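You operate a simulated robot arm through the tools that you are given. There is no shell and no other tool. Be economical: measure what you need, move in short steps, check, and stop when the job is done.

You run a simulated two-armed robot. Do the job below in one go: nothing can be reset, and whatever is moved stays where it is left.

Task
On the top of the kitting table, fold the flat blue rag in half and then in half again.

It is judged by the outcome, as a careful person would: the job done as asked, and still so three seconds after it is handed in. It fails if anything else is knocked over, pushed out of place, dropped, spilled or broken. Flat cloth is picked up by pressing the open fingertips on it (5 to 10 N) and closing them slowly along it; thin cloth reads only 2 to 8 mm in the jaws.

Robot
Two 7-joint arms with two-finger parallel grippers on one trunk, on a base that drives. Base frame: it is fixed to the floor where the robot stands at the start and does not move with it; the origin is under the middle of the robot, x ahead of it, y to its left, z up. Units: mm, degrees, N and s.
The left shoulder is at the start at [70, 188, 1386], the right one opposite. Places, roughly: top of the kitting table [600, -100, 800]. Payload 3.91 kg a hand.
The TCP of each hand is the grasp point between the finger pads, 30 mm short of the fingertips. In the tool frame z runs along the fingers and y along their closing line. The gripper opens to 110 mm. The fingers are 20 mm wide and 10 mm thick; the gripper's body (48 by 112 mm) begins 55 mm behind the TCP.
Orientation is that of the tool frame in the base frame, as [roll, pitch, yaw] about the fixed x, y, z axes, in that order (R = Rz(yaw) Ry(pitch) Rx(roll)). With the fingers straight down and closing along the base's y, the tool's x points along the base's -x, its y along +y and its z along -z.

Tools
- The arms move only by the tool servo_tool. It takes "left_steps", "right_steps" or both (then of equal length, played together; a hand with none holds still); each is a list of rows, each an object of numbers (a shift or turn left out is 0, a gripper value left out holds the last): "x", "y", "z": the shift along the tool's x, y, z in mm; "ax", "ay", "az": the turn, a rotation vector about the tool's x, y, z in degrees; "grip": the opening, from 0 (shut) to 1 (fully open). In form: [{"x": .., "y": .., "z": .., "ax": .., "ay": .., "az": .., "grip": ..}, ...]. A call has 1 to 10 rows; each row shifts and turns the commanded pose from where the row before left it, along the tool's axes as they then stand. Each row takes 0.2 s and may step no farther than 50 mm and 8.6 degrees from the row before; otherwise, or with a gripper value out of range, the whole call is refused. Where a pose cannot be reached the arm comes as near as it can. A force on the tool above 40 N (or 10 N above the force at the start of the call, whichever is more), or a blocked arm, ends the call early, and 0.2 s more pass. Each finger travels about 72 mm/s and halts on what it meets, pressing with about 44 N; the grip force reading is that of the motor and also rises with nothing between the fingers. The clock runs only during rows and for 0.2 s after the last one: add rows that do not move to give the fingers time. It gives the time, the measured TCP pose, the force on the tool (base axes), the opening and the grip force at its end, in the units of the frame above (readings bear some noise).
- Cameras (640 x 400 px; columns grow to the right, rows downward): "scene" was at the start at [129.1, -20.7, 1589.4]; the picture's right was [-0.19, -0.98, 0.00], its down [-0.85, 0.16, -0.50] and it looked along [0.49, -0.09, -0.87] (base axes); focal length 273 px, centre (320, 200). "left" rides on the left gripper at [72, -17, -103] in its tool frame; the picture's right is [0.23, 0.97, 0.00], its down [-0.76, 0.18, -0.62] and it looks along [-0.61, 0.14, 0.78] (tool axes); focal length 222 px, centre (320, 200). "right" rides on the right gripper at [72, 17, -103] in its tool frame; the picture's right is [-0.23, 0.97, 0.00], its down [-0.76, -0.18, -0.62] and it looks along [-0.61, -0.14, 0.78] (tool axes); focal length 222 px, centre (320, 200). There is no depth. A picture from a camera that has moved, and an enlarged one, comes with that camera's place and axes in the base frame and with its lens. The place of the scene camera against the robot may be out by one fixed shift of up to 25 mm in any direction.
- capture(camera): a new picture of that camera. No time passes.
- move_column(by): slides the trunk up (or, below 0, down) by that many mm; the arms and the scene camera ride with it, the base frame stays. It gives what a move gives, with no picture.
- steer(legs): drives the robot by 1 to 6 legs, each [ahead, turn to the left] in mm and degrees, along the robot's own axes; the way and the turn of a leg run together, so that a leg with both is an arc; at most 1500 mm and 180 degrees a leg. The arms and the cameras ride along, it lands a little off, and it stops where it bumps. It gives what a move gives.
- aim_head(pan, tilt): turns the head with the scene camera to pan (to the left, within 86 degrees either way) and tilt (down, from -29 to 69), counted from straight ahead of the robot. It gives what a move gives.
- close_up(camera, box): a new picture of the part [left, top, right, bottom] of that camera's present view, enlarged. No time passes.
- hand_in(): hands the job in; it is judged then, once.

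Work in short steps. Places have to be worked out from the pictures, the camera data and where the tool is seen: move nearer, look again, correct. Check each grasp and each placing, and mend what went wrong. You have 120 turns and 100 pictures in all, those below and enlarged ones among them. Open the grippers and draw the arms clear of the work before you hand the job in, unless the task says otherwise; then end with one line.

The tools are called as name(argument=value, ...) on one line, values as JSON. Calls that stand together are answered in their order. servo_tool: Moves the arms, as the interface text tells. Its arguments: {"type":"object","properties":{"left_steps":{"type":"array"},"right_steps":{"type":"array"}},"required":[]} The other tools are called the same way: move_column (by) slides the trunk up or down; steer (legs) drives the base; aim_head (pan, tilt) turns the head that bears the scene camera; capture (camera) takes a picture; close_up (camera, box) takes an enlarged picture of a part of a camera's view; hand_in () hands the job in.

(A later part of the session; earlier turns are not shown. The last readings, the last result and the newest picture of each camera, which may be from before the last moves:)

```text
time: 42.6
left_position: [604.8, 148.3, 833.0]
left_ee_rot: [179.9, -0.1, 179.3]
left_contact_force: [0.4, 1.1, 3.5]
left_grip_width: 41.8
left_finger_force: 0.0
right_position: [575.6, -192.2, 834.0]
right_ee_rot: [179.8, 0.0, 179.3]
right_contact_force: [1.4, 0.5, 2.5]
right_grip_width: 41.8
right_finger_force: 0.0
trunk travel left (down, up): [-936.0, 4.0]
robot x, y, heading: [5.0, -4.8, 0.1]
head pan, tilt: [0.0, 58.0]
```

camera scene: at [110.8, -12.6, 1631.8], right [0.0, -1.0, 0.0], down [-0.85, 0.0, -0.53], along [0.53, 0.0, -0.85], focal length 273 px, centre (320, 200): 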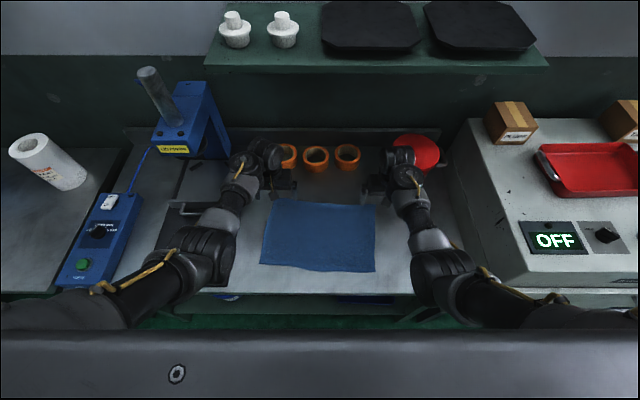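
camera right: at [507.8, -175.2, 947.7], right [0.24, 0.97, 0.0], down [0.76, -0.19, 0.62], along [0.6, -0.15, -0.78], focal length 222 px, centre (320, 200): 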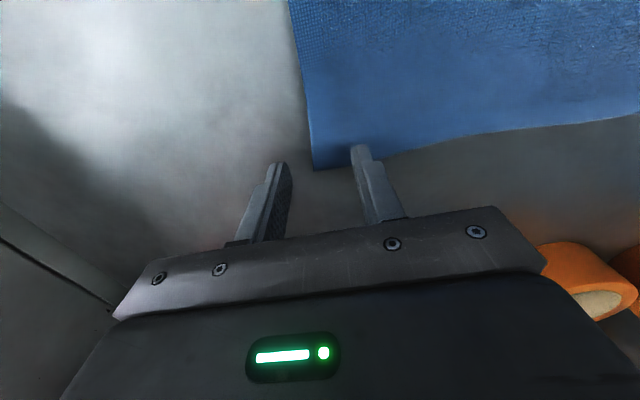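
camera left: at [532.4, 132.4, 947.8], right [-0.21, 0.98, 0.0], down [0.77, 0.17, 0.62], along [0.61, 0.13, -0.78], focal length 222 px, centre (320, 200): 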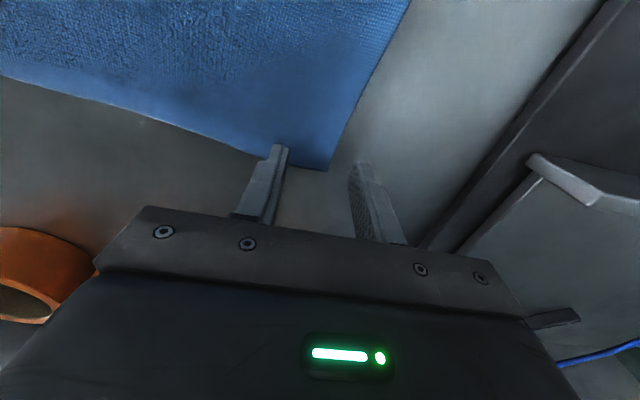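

Contact is light on both, so I press a little more (about 7 N) and close slowly.

servo_tool(left_steps=[{"z": 2}, {"grip": 0.34}, {"grip": 0.3}, {"grip": 0.26}, {"grip": 0.22}, {"grip": 0.18}, {"grip": 0.14}, {"grip": 0.1}, {"grip": 0.06}, {"grip": 0.03}], right_steps=[{"z": 3}, {"grip": 0.34}, {"grip": 0.3}, {"grip": 0.26}, {"grip": 0.22}, {"grip": 0.18}, {"grip": 0.14}, {"grip": 0.1}, {"grip": 0.06}, {"grip": 0.03}])

servo_tool(left_steps=[{"grip": 0}, {}, {}], right_steps=[{"grip": 0}, {}, {}])

capture(camera="left")

capture(camera="right")

```text
time: 44.8
left_position: [602.8, 147.5, 831.9]
left_ee_rot: [-179.9, 0.0, 179.2]
left_contact_force: [-2.2, -15.3, 7.9]
left_grip_width: 7.6
left_finger_force: 9.3
right_position: [575.8, -190.2, 832.8]
right_ee_rot: [179.8, 0.2, 179.4]
right_contact_force: [1.6, 16.0, 18.6]
right_grip_width: 4.9
right_finger_force: 14.6
trunk travel left (down, up): [-936.0, 4.0]
robot x, y, heading: [2.6, -4.2, -0.1]
head pan, tilt: [0.0, 58.0]
```

```text
time: 45.6
left_position: [600.8, 148.8, 833.1]
left_ee_rot: [-179.9, 0.0, 179.2]
left_contact_force: [-2.0, -18.4, 8.0]
left_grip_width: 3.4
left_finger_force: 43.4
right_position: [575.7, -191.2, 833.1]
right_ee_rot: [179.8, 0.2, 179.3]
right_contact_force: [1.4, 20.0, 20.3]
right_grip_width: 3.8
right_finger_force: 44.2
trunk travel left (down, up): [-936.0, 4.0]
robot x, y, heading: [3.6, -6.3, -0.2]
head pan, tilt: [0.0, 58.0]
```

```text
73 pictures are left
camera left: at [528.4, 131.6, 936.1], right [-0.21, 0.98, 0.0], down [0.76, 0.17, 0.62], along [0.61, 0.13, -0.78], focal length 222 px, centre (320, 200)
```

left: 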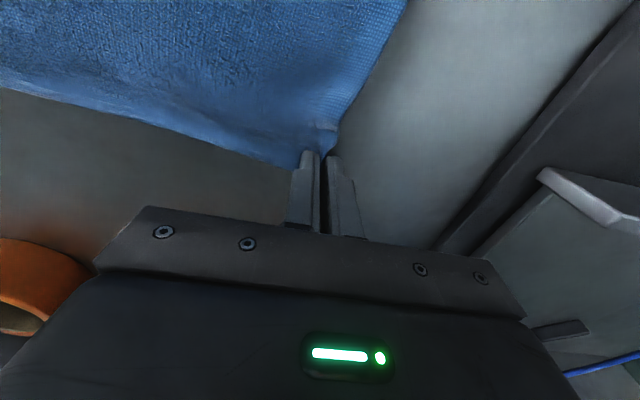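

```text
72 pictures are left
camera right: at [503.9, -173.4, 935.5], right [0.24, 0.97, 0.0], down [0.76, -0.19, 0.62], along [0.61, -0.15, -0.78], focal length 222 px, centre (320, 200)
```

right: 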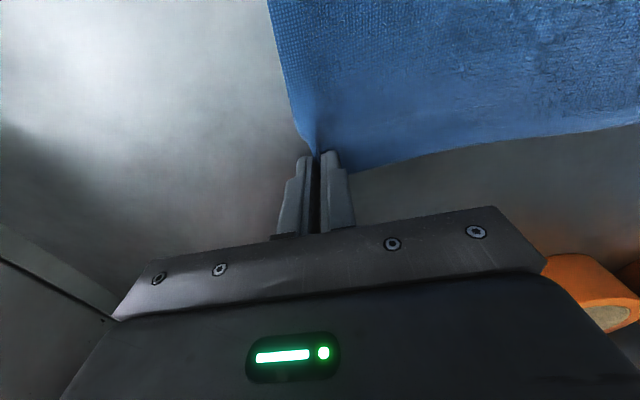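

Both jaws hold cloth (3–4 mm), with the corners bunched between the pads. I now carry the far edge up and over toward the near edge, both hands together.

servo_tool(left_steps=[{"z": -15}, {"z": -20, "x": 5, "y": 1}, {"z": -20, "x": 15, "y": 2}, {"z": -15, "x": 20, "y": 2}, {"z": -10, "x": 20, "y": 2}, {"z": -10, "x": 20, "y": 2}, {}], right_steps=[{"z": -15}, {"z": -20, "x": 5, "y": 1}, {"z": -20, "x": 15, "y": 2}, {"z": -15, "x": 20, "y": 2}, {"z": -10, "x": 20, "y": 2}, {"z": -10, "x": 20, "y": 2}, {}])

capture(camera="scene")

```text
time: 47.2
left_position: [524.1, 158.5, 921.2]
left_ee_rot: [179.9, -0.2, 179.2]
left_contact_force: [-1.4, -20.4, 0.3]
left_grip_width: 3.5
left_finger_force: 43.3
right_position: [497.8, -181.6, 918.9]
right_ee_rot: [179.9, -0.1, 179.4]
right_contact_force: [1.1, 19.8, 0.6]
right_grip_width: 3.7
right_finger_force: 43.2
trunk travel left (down, up): [-936.0, 4.0]
robot x, y, heading: [6.1, -1.6, -0.2]
head pan, tilt: [0.0, 58.0]
```

```text
71 pictures are left
camera scene: at [136.7, -12.8, 1631.7], right [0.0, -1.0, 0.0], down [-0.85, 0.0, -0.53], along [0.53, 0.0, -0.85], focal length 273 px, centre (320, 200)
```

scene: 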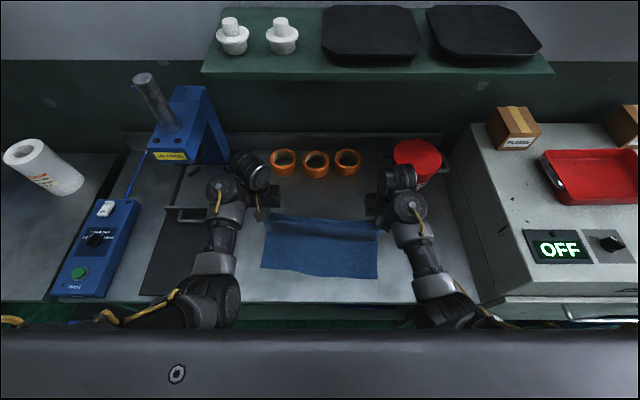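

The edge is up, but there is 20 N of side tension between the hands, so I bring them about 8 mm nearer each other while continuing over.

servo_tool(left_steps=[{"x": 20, "y": -1}, {"x": 22, "y": -1}, {"x": 22, "y": 0, "z": 5}, {"x": 20, "z": 10, "y": 2}, {"x": 18, "z": 12, "y": 2}, {"x": 15, "z": 15, "y": 2}, {}], right_steps=[{"x": 20, "y": 5}, {"x": 22, "y": 5}, {"x": 22, "y": 4, "z": 5}, {"x": 20, "z": 10, "y": 2}, {"x": 18, "z": 12, "y": 2}, {"x": 15, "z": 15, "y": 2}, {}])

capture(camera="scene")

capture(camera="left")

```text
time: 48.8
left_position: [404.8, 164.0, 880.7]
left_ee_rot: [180.0, -0.2, 179.2]
left_contact_force: [-0.1, -2.7, -0.2]
left_grip_width: 3.4
left_finger_force: 43.7
right_position: [381.3, -162.0, 876.3]
right_ee_rot: [179.9, -0.2, 179.3]
right_contact_force: [0.6, 3.1, -0.3]
right_grip_width: 3.4
right_finger_force: 43.7
trunk travel left (down, up): [-936.0, 4.0]
robot x, y, heading: [2.1, -2.2, -0.1]
head pan, tilt: [0.0, 58.0]
```

```text
70 pictures are left
camera scene: at [136.0, -13.0, 1631.8], right [0.0, -1.0, 0.0], down [-0.85, 0.0, -0.53], along [0.53, 0.0, -0.85], focal length 273 px, centre (320, 200)
```

scene: 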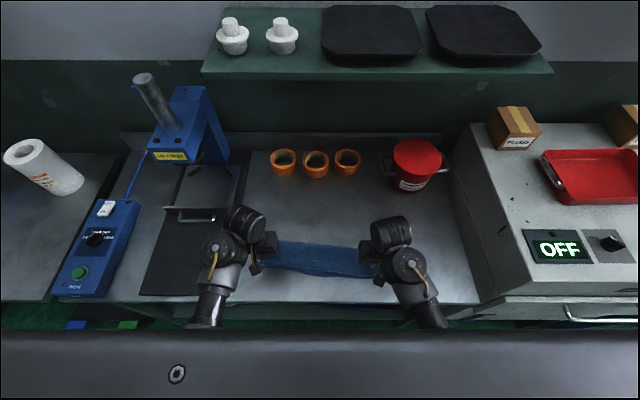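

```text
69 pictures are left
camera left: at [332.5, 147.7, 984.0], right [-0.21, 0.98, 0.0], down [0.77, 0.17, 0.62], along [0.61, 0.13, -0.78], focal length 222 px, centre (320, 200)
```

left: 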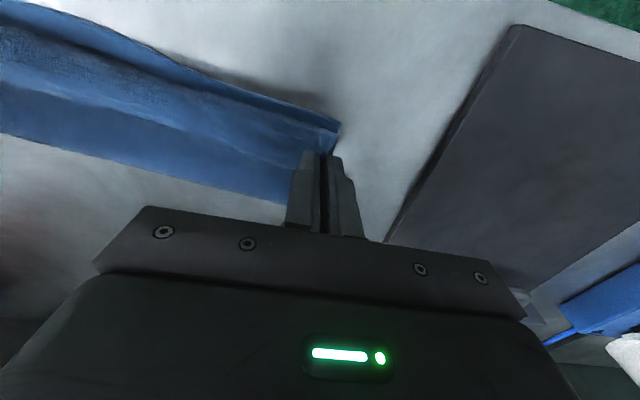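

The fold is going well. I finish the travel to above the near edge, tilting the palms back a little so the edge lays outward, and lower.

servo_tool(left_steps=[{"ay": -6, "x": 6, "z": 6}, {"ay": -6, "x": 8, "z": 4}, {"ay": -6, "x": 8, "z": 2}, {"ay": -6, "x": 8, "z": 2}, {}], right_steps=[{"ay": -6, "x": 6, "z": 6}, {"ay": -6, "x": 8, "z": 4}, {"ay": -6, "x": 8, "z": 2}, {"ay": -6, "x": 8, "z": 2}, {}])

capture(camera="left")

capture(camera="right")

```text
time: 50.0
left_position: [378.1, 164.2, 862.3]
left_ee_rot: [-179.9, 23.9, 179.3]
left_contact_force: [-0.4, -4.0, 0.2]
left_grip_width: 3.5
left_finger_force: 43.4
right_position: [351.4, -161.6, 860.3]
right_ee_rot: [179.9, 24.0, 179.2]
right_contact_force: [0.4, 4.5, 0.0]
right_grip_width: 3.7
right_finger_force: 43.8
trunk travel left (down, up): [-936.0, 4.0]
robot x, y, heading: [0.3, -2.9, 0.2]
head pan, tilt: [0.0, 58.0]
```

```text
68 pictures are left
camera left: at [269.1, 148.1, 927.4], right [-0.2, 0.98, -0.09], down [0.45, 0.17, 0.88], along [0.87, 0.13, -0.47], focal length 222 px, centre (320, 200)
```

left: 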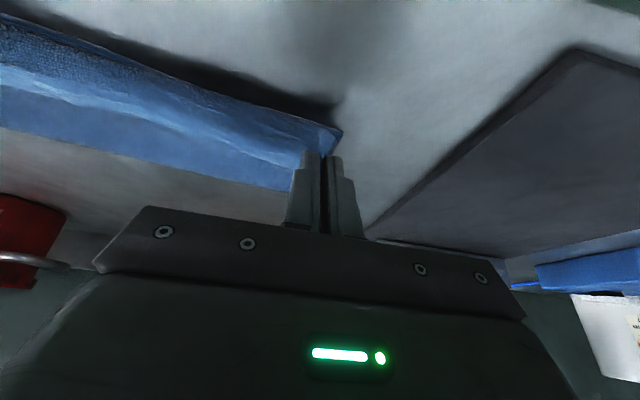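

```text
67 pictures are left
camera right: at [244.8, -143.3, 924.0], right [0.22, 0.97, 0.1], down [0.44, -0.19, 0.88], along [0.87, -0.15, -0.47], focal length 222 px, centre (320, 200)
```

right: 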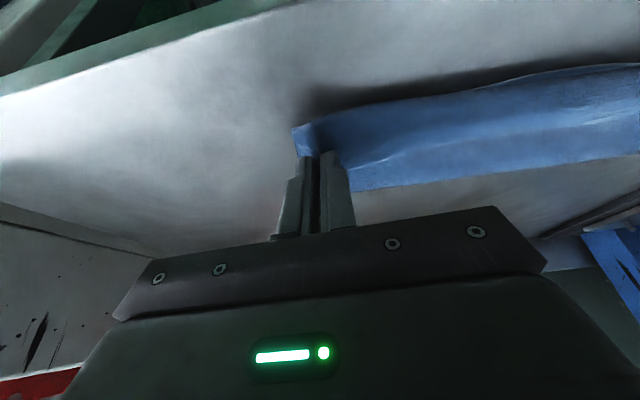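

I need to see whether the lower layer stayed put, so I take a closer look from the head.

close_up(camera="scene", box=[180, 200, 440, 330])

```text
2.46 times, centred on (310, 265) of scene
camera zoom: at [134.6, -13.0, 1631.9], right [0.0, -1.0, 0.0], down [-0.85, 0.0, -0.53], along [0.53, 0.0, -0.85], focal length 672 px, centre (345, 40)
```

zoom: 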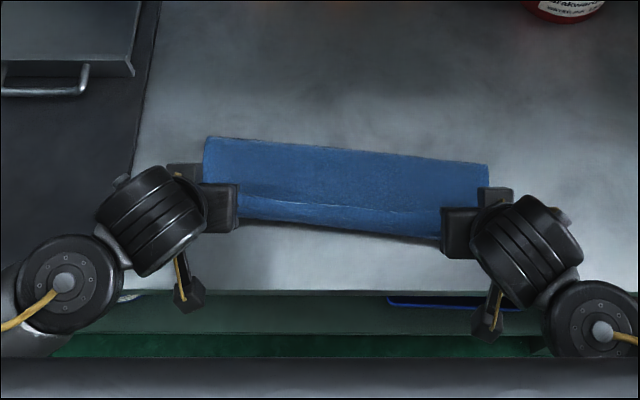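

The crease now lies at about x 480–440 and the flap bulges a little toward me past the jaws. I lower to the table while drawing the edge slightly further toward me to take out the slack.

servo_tool(left_steps=[{"x": 7, "z": 5}, {"x": 7, "z": 5}, {"x": 6, "z": 4}, {}], right_steps=[{"x": 7, "z": 5}, {"x": 7, "z": 5}, {"x": 6, "z": 4}, {}])

close_up(camera="scene", box=[180, 200, 440, 330])

capture(camera="right")

```text
time: 51.0
left_position: [365.9, 164.6, 839.4]
left_ee_rot: [179.9, 23.8, 179.2]
left_contact_force: [-1.0, -3.3, -1.2]
left_grip_width: 3.7
left_finger_force: 43.5
right_position: [338.7, -158.8, 838.6]
right_ee_rot: [179.9, 23.9, 179.2]
right_contact_force: [0.3, 3.6, 3.3]
right_grip_width: 3.5
right_finger_force: 43.5
trunk travel left (down, up): [-936.0, 4.0]
robot x, y, heading: [2.2, -4.4, -0.1]
head pan, tilt: [0.0, 58.0]
```

```text
2.46 times, centred on (310, 265) of scene
camera zoom: at [135.3, -12.6, 1631.9], right [0.0, -1.0, 0.0], down [-0.85, 0.0, -0.53], along [0.53, 0.0, -0.85], focal length 672 px, centre (345, 40)
```

zoom: 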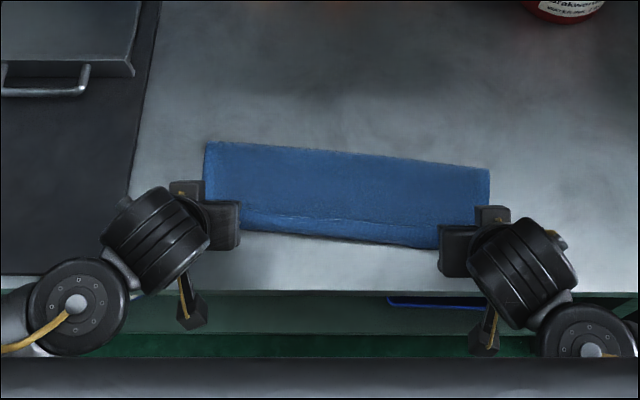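

```text
64 pictures are left
camera right: at [232.0, -142.2, 903.6], right [0.22, 0.97, 0.1], down [0.44, -0.19, 0.88], along [0.87, -0.15, -0.47], focal length 222 px, centre (320, 200)
```

right: 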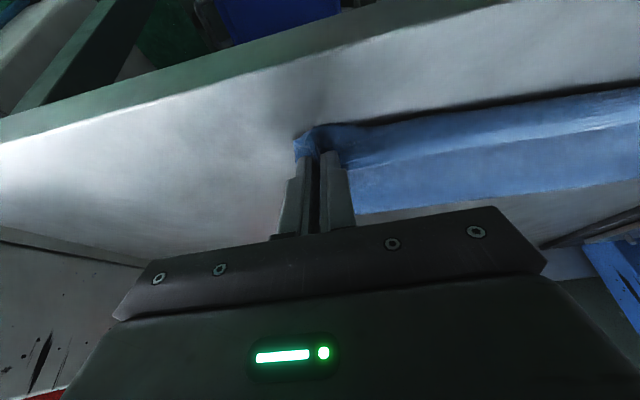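

The crease stayed in place and the edge is down on the table. I release gently and lift away to inspect.

servo_tool(left_steps=[{"grip": 0.05}, {"grip": 0.1}, {"grip": 0.16}, {"z": -8}, {"z": -20}, {"z": -30}, {"z": -30}, {}], right_steps=[{"grip": 0.05}, {"grip": 0.1}, {"grip": 0.16}, {"z": -8}, {"z": -20}, {"z": -30}, {"z": -30}, {}])

close_up(camera="scene", box=[180, 200, 440, 330])

capture(camera="left")

capture(camera="right")

```text
time: 52.8
left_position: [328.0, 164.1, 924.4]
left_ee_rot: [179.9, 24.0, 179.2]
left_contact_force: [-0.7, -0.3, -0.4]
left_grip_width: 17.5
left_finger_force: 0.1
right_position: [301.4, -162.9, 920.4]
right_ee_rot: [179.9, 24.1, 179.3]
right_contact_force: [-0.3, -0.8, 0.6]
right_grip_width: 17.7
right_finger_force: 0.1
trunk travel left (down, up): [-936.0, 4.0]
robot x, y, heading: [4.5, -8.2, -0.2]
head pan, tilt: [0.0, 58.0]
```

```text
2.46 times, centred on (310, 265) of scene
camera zoom: at [130.6, -15.8, 1632.2], right [0.0, -1.0, 0.0], down [-0.85, 0.0, -0.53], along [0.53, 0.0, -0.85], focal length 672 px, centre (345, 40)
```

zoom: 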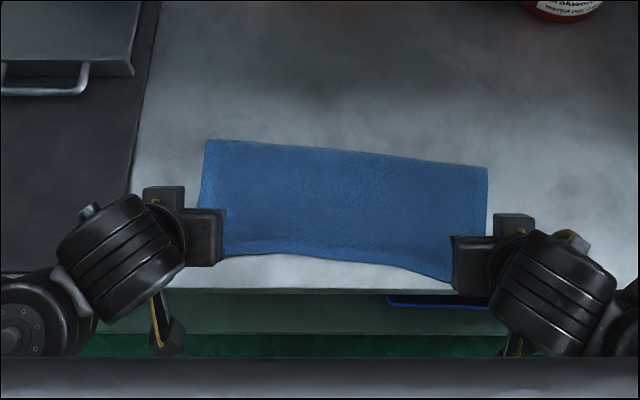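

```text
62 pictures are left
camera left: at [219.4, 147.8, 988.2], right [-0.19, 0.98, -0.09], down [0.45, 0.17, 0.88], along [0.87, 0.13, -0.47], focal length 222 px, centre (320, 200)
```

left: 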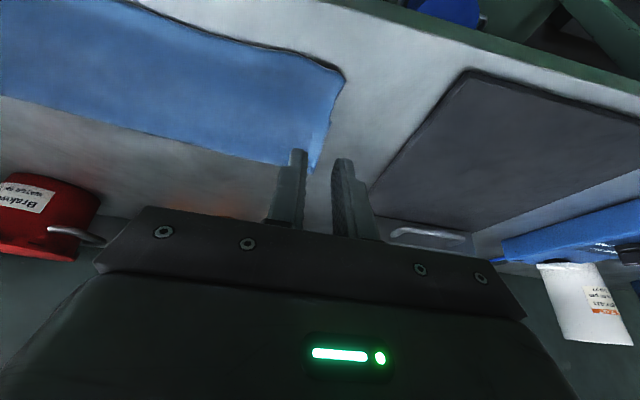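

```text
61 pictures are left
camera right: at [194.6, -144.4, 984.5], right [0.22, 0.97, 0.1], down [0.44, -0.19, 0.88], along [0.87, -0.15, -0.47], focal length 222 px, centre (320, 200)
```

right: 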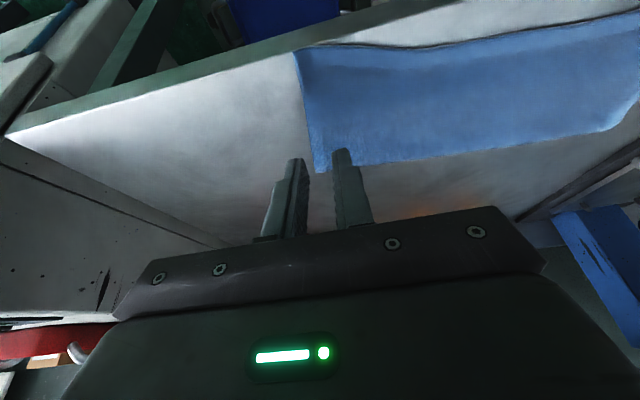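

The flap relaxed flat on release. I move the hands outward for a clear view of the edges.

servo_tool(left_steps=[{"y": 20}, {"y": 30}, {"y": 30}, {}], right_steps=[{"y": -20}, {"y": -30}, {"y": -30}, {}])

close_up(camera="scene", box=[220, 220, 420, 320])

close_up(camera="left", box=[0, 0, 320, 200])

close_up(camera="right", box=[320, 0, 640, 200])

```text
time: 53.8
left_position: [333.9, 248.6, 918.8]
left_ee_rot: [-180.0, 23.6, 179.2]
left_contact_force: [1.2, 0.0, -0.2]
left_grip_width: 17.5
left_finger_force: 0.1
right_position: [310.9, -230.3, 917.0]
right_ee_rot: [179.8, 23.8, 179.1]
right_contact_force: [0.7, 0.5, 0.0]
right_grip_width: 17.8
right_finger_force: 0.1
right hand out of reach, approached as far as the arm can: row 3
trunk travel left (down, up): [-936.0, 4.0]
robot x, y, heading: [3.4, -2.7, -0.1]
head pan, tilt: [0.0, 58.0]
```

```text
3.20 times, centred on (320, 270) of scene
camera zoom: at [142.7, -7.6, 1631.3], right [0.0, -1.0, 0.0], down [-0.85, 0.0, -0.53], along [0.53, 0.0, -0.85], focal length 873 px, centre (320, -24)
```

zoom: 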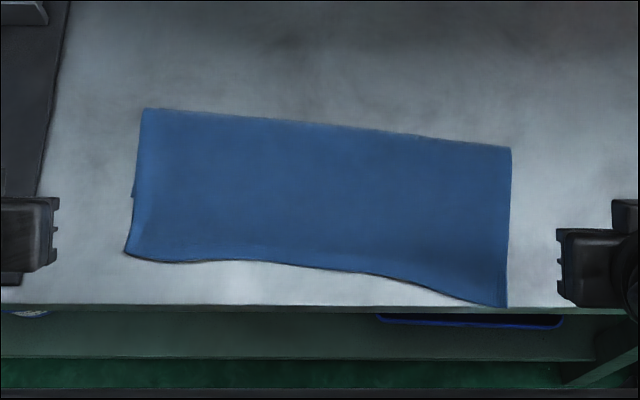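

```text
2.00 times, centred on (160, 100) of left
camera zoom: at [226.1, 232.6, 983.5], right [-0.19, 0.98, -0.09], down [0.45, 0.17, 0.88], along [0.87, 0.13, -0.47], focal length 444 px, centre (640, 400)
```

zoom: 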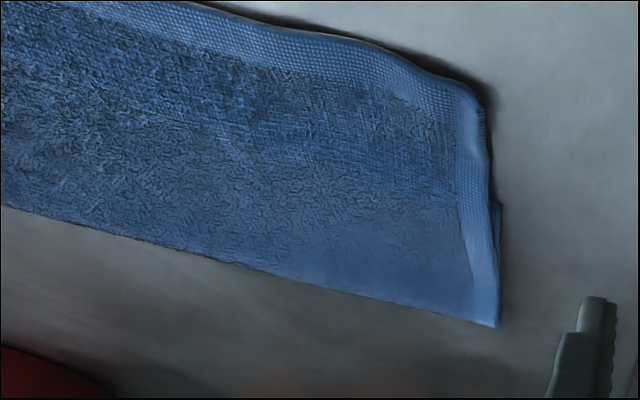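

```text
2.00 times, centred on (480, 100) of right
camera zoom: at [203.2, -212.1, 983.9], right [0.22, 0.97, 0.1], down [0.44, -0.19, 0.88], along [0.87, -0.15, -0.47], focal length 444 px, centre (0, 400)
```

zoom: 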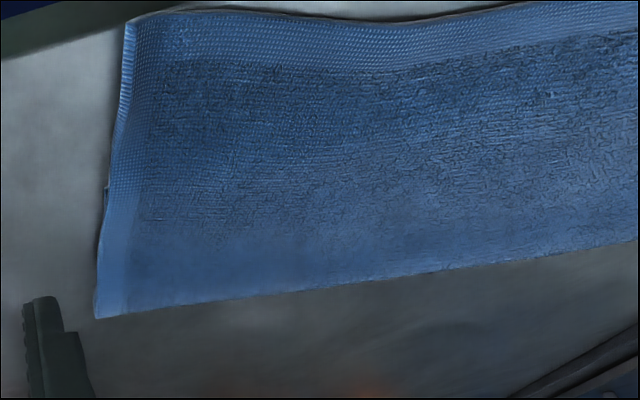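

The fold is clean, but the upper layer overshoots the lower one: upper corners at (340,174) and (290,-166), lower ones at about (388,176) and (356,-175). I'll regrip the upper corners and shift them forward by about 48 mm left and 65 mm right, so first I level the hands over them.

servo_tool(left_steps=[{"ay": 8, "grip": 0.38}, {"ay": 8}, {"ay": 8}, {"y": -25, "x": -8}, {"y": -30, "x": -8}, {"y": -27}, {"z": 20}, {"z": 20}, {}])

servo_tool(right_steps=[{"ay": 8, "grip": 0.38}, {"ay": 8}, {"ay": 8}, {"y": 25}, {"y": 25}, {"y": 21}, {"z": 20}, {"z": 20}, {}])

capture(camera="left")

capture(camera="right")

```text
time: 54.6
left_position: [337.5, 243.5, 919.9]
left_ee_rot: [179.9, 2.2, 179.3]
left_contact_force: [20.6, -8.5, -45.2]
left_grip_width: 41.7
left_finger_force: 0.0
right_position: [306.3, -233.4, 920.1]
right_ee_rot: [179.5, 24.2, 179.1]
right_contact_force: [0.9, 0.1, -0.6]
right_grip_width: 17.8
right_finger_force: 0.2
trunk travel left (down, up): [-936.0, 4.0]
robot x, y, heading: [4.8, -4.4, 0.3]
head pan, tilt: [0.0, 58.0]
stopped in row 4 (left hand): the force on the tool passed its limit (the readings are from after the stop); the commanded pose is now the measured one
```

```text
time: 55.0
left_position: [336.1, 246.5, 919.6]
left_ee_rot: [-179.7, 2.3, 179.4]
left_contact_force: [10.2, -3.7, -24.7]
left_grip_width: 41.7
left_finger_force: 0.0
right_position: [315.8, -215.5, 926.2]
right_ee_rot: [179.6, 21.4, 179.9]
right_contact_force: [-0.7, 0.1, -0.5]
right_grip_width: 41.9
right_finger_force: 0.0
right hand out of reach, approached as far as the arm can: row 1
trunk travel left (down, up): [-936.0, 4.0]
robot x, y, heading: [7.1, -1.4, 0.0]
head pan, tilt: [0.0, 58.0]
stopped in row 1 (left hand): the force on the tool passed its limit (the readings are from after the stop); the commanded pose is now the measured one
```

```text
57 pictures are left
camera left: at [259.2, 230.8, 1020.2], right [-0.22, 0.98, -0.01], down [0.74, 0.17, 0.65], along [0.64, 0.13, -0.76], focal length 222 px, centre (320, 200)
```

left: 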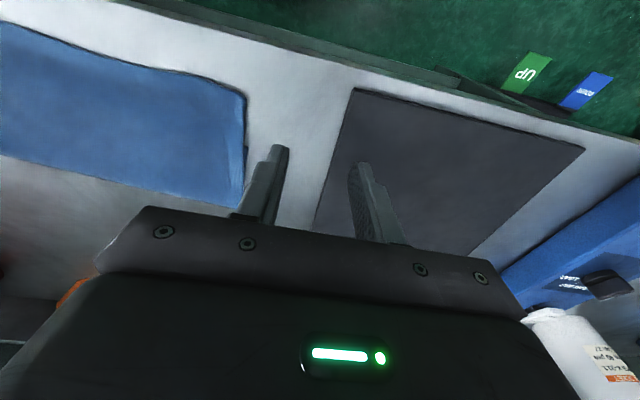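

```text
56 pictures are left
camera right: at [212.2, -199.3, 996.1], right [0.21, 0.97, 0.09], down [0.48, -0.18, 0.86], along [0.85, -0.14, -0.51], focal length 222 px, centre (320, 200)
```

right: 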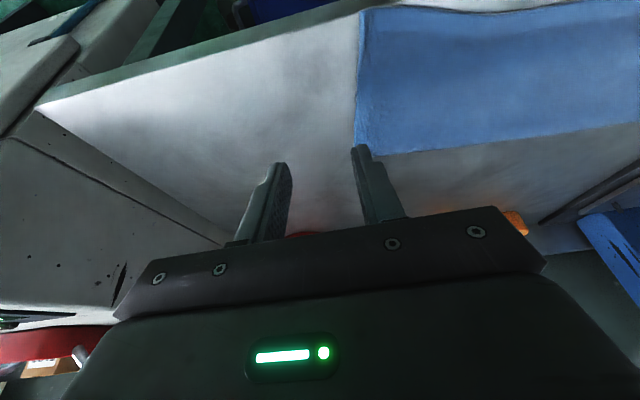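

This close in, the elbows touch the trunk. I back the base off 100 mm so that the near edge sits at a comfortable distance.

steer(legs=[[-100, 0]])

servo_tool(left_steps=[{"x": -15, "z": 5}, {"x": -25, "z": 5}, {"x": -25}, {"x": -25}, {}])

servo_tool(right_steps=[{"x": -15, "z": 5}, {"x": -25, "z": 5}, {"x": -25}, {"ay": 7}, {"ay": 7}, {"ay": 7}, {}])

```text
time: 56.1
left_position: [246.6, 244.9, 921.7]
left_ee_rot: [-180.0, 2.5, 179.5]
left_contact_force: [5.4, -3.0, -13.3]
left_grip_width: 42.0
left_finger_force: 0.0
right_position: [227.4, -218.1, 926.8]
right_ee_rot: [179.4, 21.6, 179.8]
right_contact_force: [-0.1, 0.6, 0.5]
right_grip_width: 41.8
right_finger_force: 0.0
trunk travel left (down, up): [-936.0, 4.0]
robot x, y, heading: [-88.0, -2.8, 0.2]
head pan, tilt: [0.0, 58.0]
stopped in leg 1: the force on the tool passed its limit (the readings are from after the stop); the commanded pose is now the measured one
```

```text
time: 57.3
left_position: [340.9, 242.5, 914.4]
left_ee_rot: [180.0, 2.5, 179.5]
left_contact_force: [0.5, -0.4, -0.4]
left_grip_width: 42.1
left_finger_force: 0.1
right_position: [228.9, -217.4, 926.1]
right_ee_rot: [179.4, 21.4, 179.9]
right_contact_force: [0.3, 1.0, 0.0]
right_grip_width: 41.7
right_finger_force: 0.1
trunk travel left (down, up): [-936.0, 4.0]
robot x, y, heading: [-84.9, -8.1, -0.2]
head pan, tilt: [0.0, 58.0]
```

```text
time: 58.7
left_position: [341.9, 244.1, 911.7]
left_ee_rot: [180.0, 2.3, 179.5]
left_contact_force: [0.2, 0.0, -0.8]
left_grip_width: 41.7
left_finger_force: 0.0
right_position: [300.0, -215.3, 938.6]
right_ee_rot: [179.4, 5.8, 179.5]
right_contact_force: [19.2, 14.4, -34.1]
right_grip_width: 41.7
right_finger_force: 0.1
trunk travel left (down, up): [-936.0, 4.0]
robot x, y, heading: [-84.5, -4.5, -0.0]
head pan, tilt: [0.0, 58.0]
stopped in row 6 (right hand): the force on the tool passed its limit (the readings are from after the stop); the commanded pose is now the measured one
```

The right needs a lower hand to be clear, so I come down beside the rag and then in over the corner.

servo_tool(right_steps=[{"z": 10, "x": -4}, {"z": 20, "x": -4}, {"z": 20}, {"z": 15, "ay": 3}, {"ay": 2.8}, {"y": 15}, {"y": 20}, {"y": 20}, {}])

servo_tool(left_steps=[{"z": 20, "ay": 2.3, "x": -5}, {"z": 20, "x": -5}, {"y": -25}, {"y": -25}, {"y": -26}, {}])

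capture(camera="left")

capture(camera="right")

```text
time: 60.7
left_position: [339.7, 243.8, 913.6]
left_ee_rot: [-180.0, 2.3, 179.5]
left_contact_force: [-1.0, -0.2, 0.2]
left_grip_width: 42.0
left_finger_force: 0.0
right_position: [312.1, -162.4, 877.8]
right_ee_rot: [179.4, -0.1, 179.7]
right_contact_force: [0.8, 0.6, -0.5]
right_grip_width: 41.9
right_finger_force: 0.1
trunk travel left (down, up): [-936.0, 4.0]
robot x, y, heading: [-83.1, -1.8, -0.2]
head pan, tilt: [0.0, 58.0]
```

```text
time: 62.1
left_position: [351.0, 166.5, 873.1]
left_ee_rot: [180.0, -0.1, 179.4]
left_contact_force: [0.5, 0.0, 0.2]
left_grip_width: 41.7
left_finger_force: 0.1
right_position: [312.1, -162.3, 878.6]
right_ee_rot: [179.3, 0.1, 179.7]
right_contact_force: [-0.4, 0.1, -1.1]
right_grip_width: 41.8
right_finger_force: 0.1
trunk travel left (down, up): [-936.0, 4.0]
robot x, y, heading: [-87.2, -2.9, -0.2]
head pan, tilt: [0.0, 58.0]
```

```text
55 pictures are left
camera left: at [277.7, 150.5, 977.4], right [-0.22, 0.98, 0.0], down [0.76, 0.17, 0.62], along [0.61, 0.14, -0.78], focal length 222 px, centre (320, 200)
```

left: 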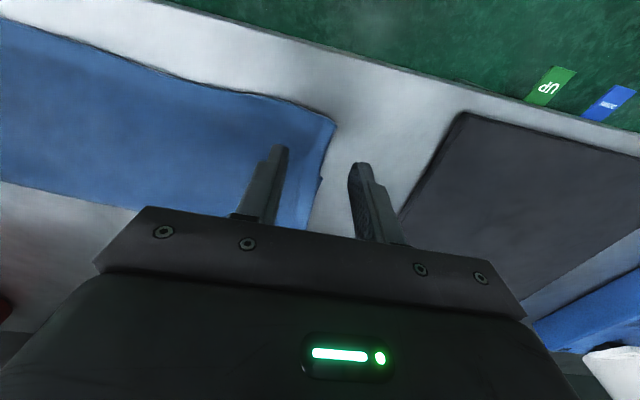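

```text
54 pictures are left
camera right: at [241.3, -146.0, 981.3], right [0.23, 0.97, 0.01], down [0.76, -0.19, 0.62], along [0.61, -0.14, -0.78], focal length 222 px, centre (320, 200)
```

right: 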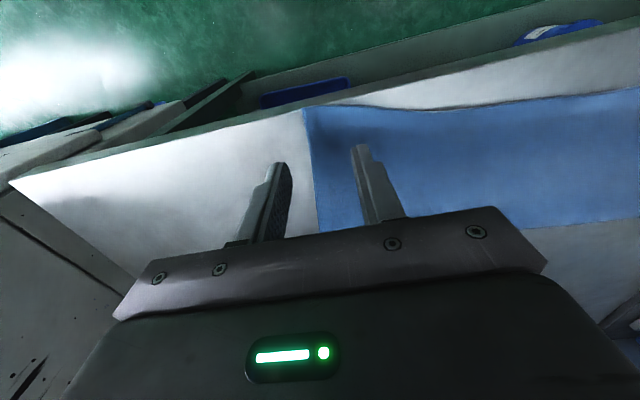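

The alignment suits: left corner (336,176), right corner (290,-170). I come down to the table and press lightly on the single-layer overhang.

servo_tool(left_steps=[{"z": 15}, {"z": 12, "x": 2}, {"z": 8}, {"z": 4}, {"z": 2}, {}], right_steps=[{"z": 18}, {"z": 13, "x": 7}, {"z": 9}, {"z": 4}, {"z": 2}, {}])

```text
time: 63.5
left_position: [347.7, 167.6, 835.0]
left_ee_rot: [180.0, 0.1, 179.4]
left_contact_force: [-0.3, -0.9, 0.1]
left_grip_width: 41.6
left_finger_force: 0.0
right_position: [305.8, -159.7, 831.6]
right_ee_rot: [179.4, 0.2, 179.7]
right_contact_force: [0.3, -1.5, 18.5]
right_grip_width: 40.8
right_finger_force: 0.1
trunk travel left (down, up): [-936.0, 4.0]
robot x, y, heading: [-83.9, -5.6, 0.0]
head pan, tilt: [0.0, 58.0]
```

The right presses a bit hard and the left barely touches. I even them out and close slowly.

servo_tool(left_steps=[{"z": 2.5}, {"grip": 0.34, "z": 0.5}, {"grip": 0.3}, {"grip": 0.26}, {"grip": 0.22}, {"grip": 0.18}, {"grip": 0.14}, {"grip": 0.1}, {"grip": 0.06}, {"grip": 0.03}], right_steps=[{"z": -1}, {"grip": 0.34}, {"grip": 0.3}, {"grip": 0.26}, {"grip": 0.22}, {"grip": 0.18}, {"grip": 0.14}, {"grip": 0.1}, {"grip": 0.06}, {"grip": 0.03}])

servo_tool(left_steps=[{"grip": 0}, {}, {}], right_steps=[{"grip": 0}, {}, {}])

capture(camera="left")

capture(camera="right")

```text
time: 65.7
left_position: [347.5, 165.3, 833.0]
left_ee_rot: [180.0, 0.3, 179.4]
left_contact_force: [-0.1, -12.7, 34.9]
left_grip_width: 4.8
left_finger_force: 44.0
right_position: [303.5, -162.8, 833.6]
right_ee_rot: [179.3, 0.0, 179.8]
right_contact_force: [1.1, 7.0, 6.1]
right_grip_width: 3.8
right_finger_force: 5.2
trunk travel left (down, up): [-936.0, 4.0]
robot x, y, heading: [-83.8, -3.9, 0.0]
head pan, tilt: [0.0, 58.0]
```

```text
time: 66.5
left_position: [346.4, 165.7, 832.4]
left_ee_rot: [-180.0, 0.3, 179.4]
left_contact_force: [-0.6, -14.2, 34.4]
left_grip_width: 4.9
left_finger_force: 44.3
right_position: [303.4, -161.2, 832.5]
right_ee_rot: [179.3, 0.0, 179.8]
right_contact_force: [0.5, 7.6, 6.2]
right_grip_width: 2.3
right_finger_force: 41.9
trunk travel left (down, up): [-936.0, 4.0]
robot x, y, heading: [-83.7, -2.5, -0.1]
head pan, tilt: [0.0, 58.0]
```

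```text
53 pictures are left
camera left: at [272.8, 148.5, 935.3], right [-0.22, 0.98, 0.0], down [0.76, 0.17, 0.63], along [0.61, 0.14, -0.78], focal length 222 px, centre (320, 200)
```

left: 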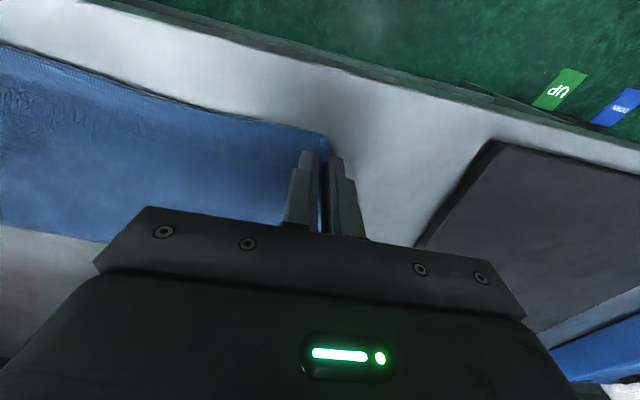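

```text
52 pictures are left
camera right: at [232.0, -145.9, 936.3], right [0.23, 0.97, 0.01], down [0.76, -0.19, 0.62], along [0.61, -0.13, -0.78], focal length 222 px, centre (320, 200)
```

right: 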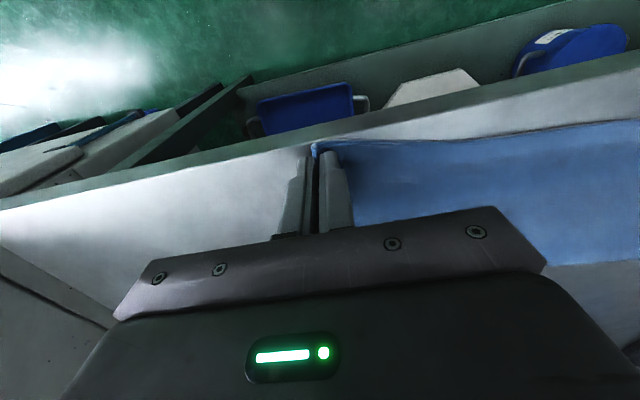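

Both hold. I redo the last part of the fold: lift the edge, carry it forward far enough that the crease re-lays further out, and then bring it back to match the lower edge.

servo_tool(left_steps=[{"z": -20}, {"z": -20, "x": -10}, {"z": -20, "x": -20}, {"z": -20, "x": -25}, {"x": -25}, {"x": -25}, {"x": -25}, {}], right_steps=[{"z": -20}, {"z": -20, "x": -10}, {"z": -20, "x": -20}, {"z": -20, "x": -25}, {"x": -25}, {"x": -25}, {"x": -25}, {}])

close_up(camera="scene", box=[180, 180, 460, 320])

```text
time: 68.3
left_position: [477.4, 164.8, 910.9]
left_ee_rot: [-179.9, 0.1, 179.4]
left_contact_force: [-0.6, -4.7, -0.2]
left_grip_width: 4.5
left_finger_force: 44.0
right_position: [436.1, -161.4, 912.1]
right_ee_rot: [179.4, -0.1, 179.7]
right_contact_force: [-0.2, 5.0, 0.2]
right_grip_width: 2.4
right_finger_force: 42.1
trunk travel left (down, up): [-936.0, 4.0]
robot x, y, heading: [-82.8, -0.9, 0.1]
head pan, tilt: [0.0, 58.0]
```

```text
2.29 times, centred on (320, 250) of scene
camera zoom: at [46.7, -12.7, 1632.0], right [0.0, -1.0, 0.0], down [-0.85, 0.0, -0.53], along [0.53, 0.0, -0.85], focal length 624 px, centre (320, 86)
```

zoom: 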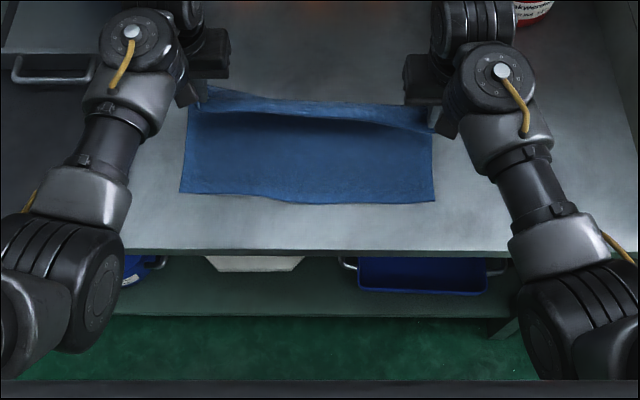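

The lower layer's near edge shows at about x 370 left and 354 right. I bring the upper edge back down onto it: left TCP to 384, right to 368.

servo_tool(left_steps=[{"x": 15, "z": 5, "y": 1}, {"x": 20, "z": 12, "y": 1}, {"x": 20, "z": 18, "y": 1}, {"x": 20, "z": 18, "y": 1}, {"x": 18, "z": 14}, {"z": 4}, {}], right_steps=[{"x": 10, "z": 5, "y": -1}, {"x": 14, "z": 12, "y": -1}, {"x": 16, "z": 18, "y": -1}, {"x": 16, "z": 18, "y": -1}, {"x": 12, "z": 14}, {"z": 4}, {}])

close_up(camera="scene", box=[180, 180, 460, 320])

capture(camera="left")

capture(camera="right")

```text
time: 69.9
left_position: [385.0, 172.3, 839.9]
left_ee_rot: [-179.9, 0.2, 179.4]
left_contact_force: [0.1, -11.7, 1.5]
left_grip_width: 4.2
left_finger_force: 43.9
right_position: [367.3, -164.3, 838.9]
right_ee_rot: [179.3, 0.0, 179.7]
right_contact_force: [0.5, 12.9, 0.5]
right_grip_width: 2.5
right_finger_force: 42.2
trunk travel left (down, up): [-936.0, 4.0]
robot x, y, heading: [-82.0, -4.9, -0.1]
head pan, tilt: [0.0, 58.0]
```

```text
2.29 times, centred on (320, 250) of scene
camera zoom: at [47.6, -12.5, 1631.9], right [0.0, -1.0, 0.0], down [-0.85, 0.0, -0.53], along [0.53, 0.0, -0.85], focal length 624 px, centre (320, 86)
```

zoom: 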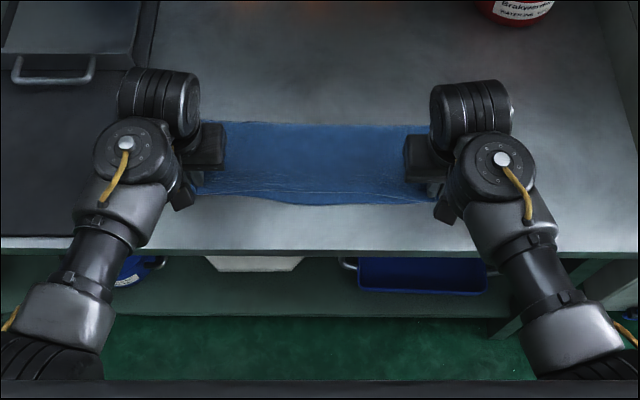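

```text
49 pictures are left
camera left: at [311.4, 155.2, 942.6], right [-0.22, 0.98, 0.0], down [0.76, 0.17, 0.62], along [0.61, 0.14, -0.78], focal length 222 px, centre (320, 200)
```

left: 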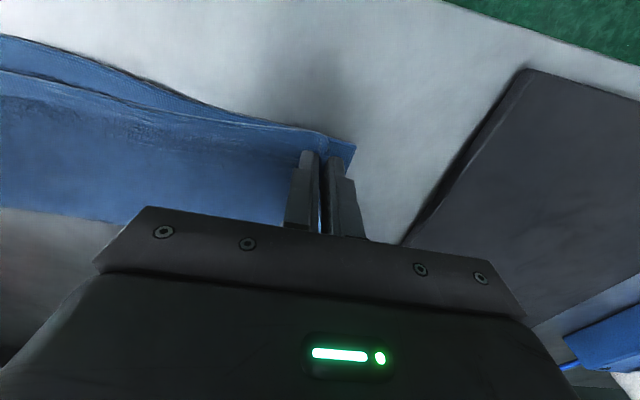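

```text
48 pictures are left
camera right: at [296.4, -148.6, 943.4], right [0.23, 0.97, 0.01], down [0.76, -0.19, 0.62], along [0.61, -0.14, -0.78], focal length 222 px, centre (320, 200)
```

right: 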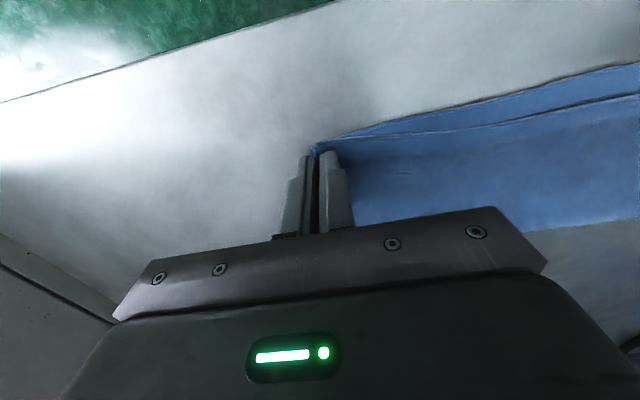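

The corners now match and only the middle of the upper edge lags by some 15 mm. I draw both 6 mm further toward me, ease the tension, release and lift.

servo_tool(left_steps=[{"x": 4, "y": -3}, {"x": 3, "y": -2}, {"z": 3}, {"grip": 0.05}, {"grip": 0.1}, {"grip": 0.16}, {"z": -8}, {"z": -20}, {"z": -20}, {"y": 30}], right_steps=[{"x": 4, "y": 3}, {"x": 3, "y": 2}, {"z": 3}, {"grip": 0.05}, {"grip": 0.1}, {"grip": 0.16}, {"z": -8}, {"z": -20}, {"z": -20}, {"y": -30}])

servo_tool(left_steps=[{"y": 40}, {}], right_steps=[{"y": -40}, {}])

close_up(camera="scene", box=[220, 200, 420, 300])

capture(camera="left")

capture(camera="right")

```text
time: 72.1
left_position: [378.0, 196.6, 886.5]
left_ee_rot: [180.0, 0.1, 179.4]
left_contact_force: [0.4, 1.0, 0.2]
left_grip_width: 17.5
left_finger_force: 0.0
right_position: [361.9, -188.7, 884.4]
right_ee_rot: [179.4, -0.1, 179.8]
right_contact_force: [-0.9, 0.9, -0.5]
right_grip_width: 17.5
right_finger_force: 0.1
trunk travel left (down, up): [-936.0, 4.0]
robot x, y, heading: [-86.4, -5.8, -0.2]
head pan, tilt: [0.0, 58.0]
```

```text
time: 72.7
left_position: [378.9, 238.0, 885.3]
left_ee_rot: [180.0, 0.0, 179.5]
left_contact_force: [0.4, 0.5, 0.1]
left_grip_width: 17.3
left_finger_force: 0.0
right_position: [361.3, -231.9, 885.8]
right_ee_rot: [179.4, 0.0, 179.6]
right_contact_force: [-0.2, -0.2, 0.4]
right_grip_width: 17.5
right_finger_force: 0.0
trunk travel left (down, up): [-936.0, 4.0]
robot x, y, heading: [-84.0, -4.7, -0.1]
head pan, tilt: [0.0, 58.0]
```

```text
3.20 times, centred on (320, 250) of scene
camera zoom: at [48.1, -12.6, 1631.8], right [0.0, -1.0, 0.0], down [-0.85, 0.0, -0.53], along [0.53, 0.0, -0.85], focal length 873 px, centre (320, 40)
```

zoom: 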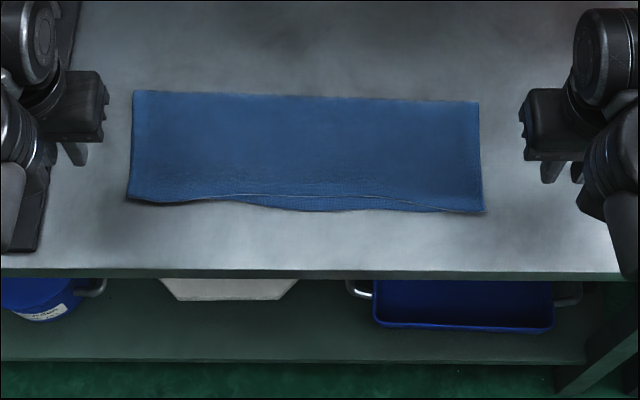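

```text
46 pictures are left
camera left: at [307.0, 220.5, 988.0], right [-0.22, 0.98, 0.0], down [0.76, 0.17, 0.62], along [0.61, 0.14, -0.78], focal length 222 px, centre (320, 200)
```

left: 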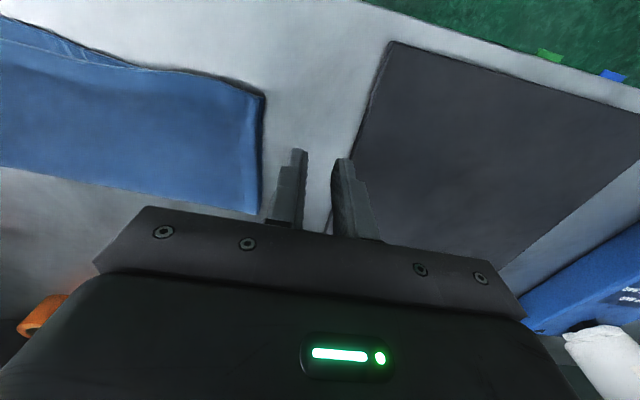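

```text
45 pictures are left
camera right: at [291.0, -215.8, 988.5], right [0.23, 0.97, 0.01], down [0.76, -0.19, 0.62], along [0.61, -0.14, -0.78], focal length 222 px, centre (320, 200)
```

right: 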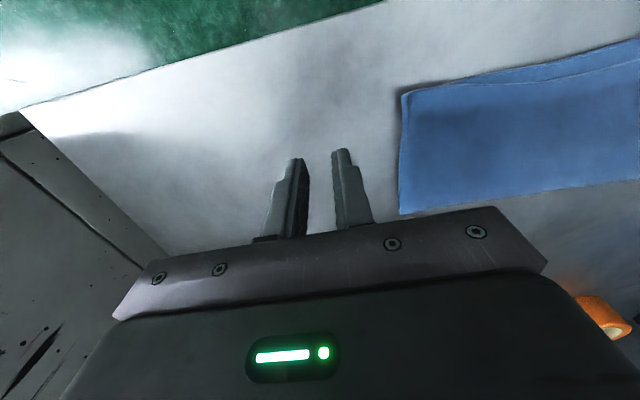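

The first fold is now neat: strip x 350–489, y -164 to 188, double layer. For the second fold I'll carry the left end over with the left hand, gripped at its middle, so first I move the right hand well out of the way.

servo_tool(right_steps=[{"y": -20}, {"y": -25}, {"y": -25}, {"y": -15}, {}])

servo_tool(left_steps=[{"x": -20, "grip": 0.4}, {"x": -26, "y": -20}, {"y": -20}, {"y": -16}, {"z": 20}, {}])

capture(camera="left")

```text
time: 73.9
left_position: [380.6, 238.0, 885.2]
left_ee_rot: [179.9, 0.0, 179.5]
left_contact_force: [0.0, 0.7, 0.4]
left_grip_width: 17.9
left_finger_force: 0.1
right_position: [360.9, -314.9, 884.4]
right_ee_rot: [179.4, -0.2, 179.7]
right_contact_force: [-0.3, 0.1, 0.3]
right_grip_width: 17.8
right_finger_force: 0.0
trunk travel left (down, up): [-936.0, 4.0]
robot x, y, heading: [-87.9, -3.7, 0.0]
head pan, tilt: [0.0, 58.0]
```

```text
time: 75.3
left_position: [425.6, 179.7, 864.4]
left_ee_rot: [180.0, 0.0, 179.4]
left_contact_force: [0.5, -0.3, 0.0]
left_grip_width: 44.0
left_finger_force: 0.1
right_position: [361.3, -314.2, 884.0]
right_ee_rot: [179.4, -0.1, 179.7]
right_contact_force: [0.1, -0.4, -0.3]
right_grip_width: 17.4
right_finger_force: 0.0
trunk travel left (down, up): [-936.0, 4.0]
robot x, y, heading: [-85.3, -1.0, 0.2]
head pan, tilt: [0.0, 58.0]
```

```text
44 pictures are left
camera left: at [352.1, 164.0, 967.8], right [-0.22, 0.98, 0.0], down [0.76, 0.17, 0.62], along [0.61, 0.14, -0.78], focal length 222 px, centre (320, 200)
```

left: 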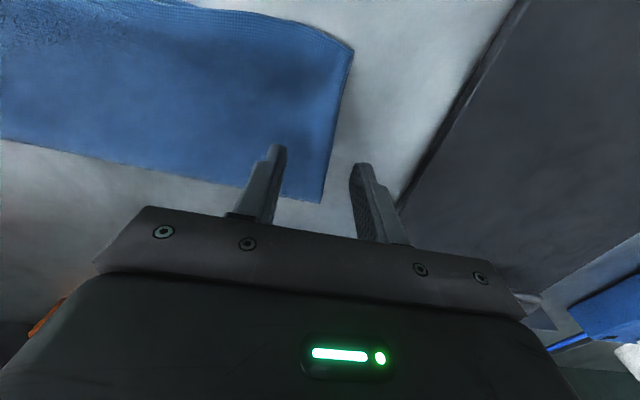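

The end edge is at y of about 191 at mid-width. I lower and press with the left fingertips.

servo_tool(left_steps=[{"z": 12, "y": 2}, {"z": 12}, {"z": 5}, {"z": 2}, {"z": 2}, {}])

```text
time: 76.7
left_position: [425.8, 182.0, 834.7]
left_ee_rot: [-179.9, 0.4, 179.5]
left_contact_force: [-0.7, 1.8, 26.5]
left_grip_width: 42.9
left_finger_force: 0.1
right_position: [360.0, -315.8, 886.3]
right_ee_rot: [179.4, 0.1, 179.7]
right_contact_force: [0.0, 0.0, 0.5]
right_grip_width: 17.6
right_finger_force: 0.1
trunk travel left (down, up): [-936.0, 4.0]
robot x, y, heading: [-82.2, -4.1, -0.1]
head pan, tilt: [0.0, 58.0]
```

Contact is a little heavy (26 N), so I back off 2 mm and close slowly.

servo_tool(left_steps=[{"z": -2}, {"grip": 0.35}, {"grip": 0.3}, {"grip": 0.26}, {"grip": 0.22}, {"grip": 0.18}, {"grip": 0.14}, {"grip": 0.1}, {"grip": 0.06}, {"grip": 0.03}])

servo_tool(left_steps=[{"grip": 0}, {}, {}])

capture(camera="left")

```text
time: 78.9
left_position: [425.4, 181.0, 834.6]
left_ee_rot: [-180.0, 0.1, 179.4]
left_contact_force: [-1.6, -1.6, 17.7]
left_grip_width: 8.4
left_finger_force: 44.4
right_position: [359.7, -316.2, 884.7]
right_ee_rot: [179.3, 0.0, 179.7]
right_contact_force: [0.4, -0.7, 0.1]
right_grip_width: 17.7
right_finger_force: 0.1
trunk travel left (down, up): [-936.0, 4.0]
robot x, y, heading: [-83.2, -5.3, -0.1]
head pan, tilt: [0.0, 58.0]
```

```text
time: 79.7
left_position: [425.0, 180.9, 834.3]
left_ee_rot: [180.0, 0.2, 179.5]
left_contact_force: [-1.4, -2.0, 17.7]
left_grip_width: 8.3
left_finger_force: 43.8
right_position: [359.9, -315.7, 884.3]
right_ee_rot: [179.4, 0.0, 179.7]
right_contact_force: [-0.2, -0.4, 0.6]
right_grip_width: 17.4
right_finger_force: 0.0
trunk travel left (down, up): [-936.0, 4.0]
robot x, y, heading: [-84.4, -4.7, 0.1]
head pan, tilt: [0.0, 58.0]
```

```text
43 pictures are left
camera left: at [351.1, 164.1, 938.1], right [-0.22, 0.98, 0.0], down [0.76, 0.17, 0.63], along [0.61, 0.14, -0.78], focal length 222 px, centre (320, 200)
```

left: 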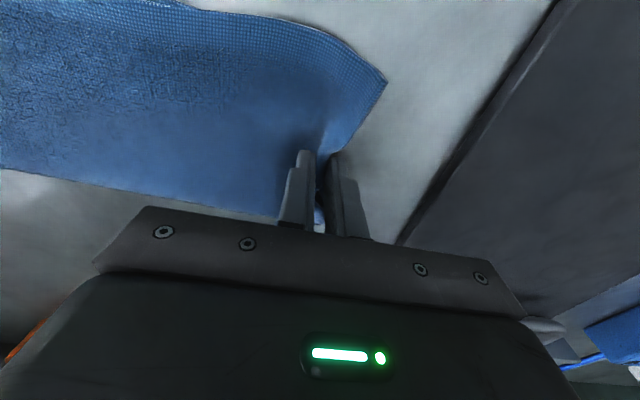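

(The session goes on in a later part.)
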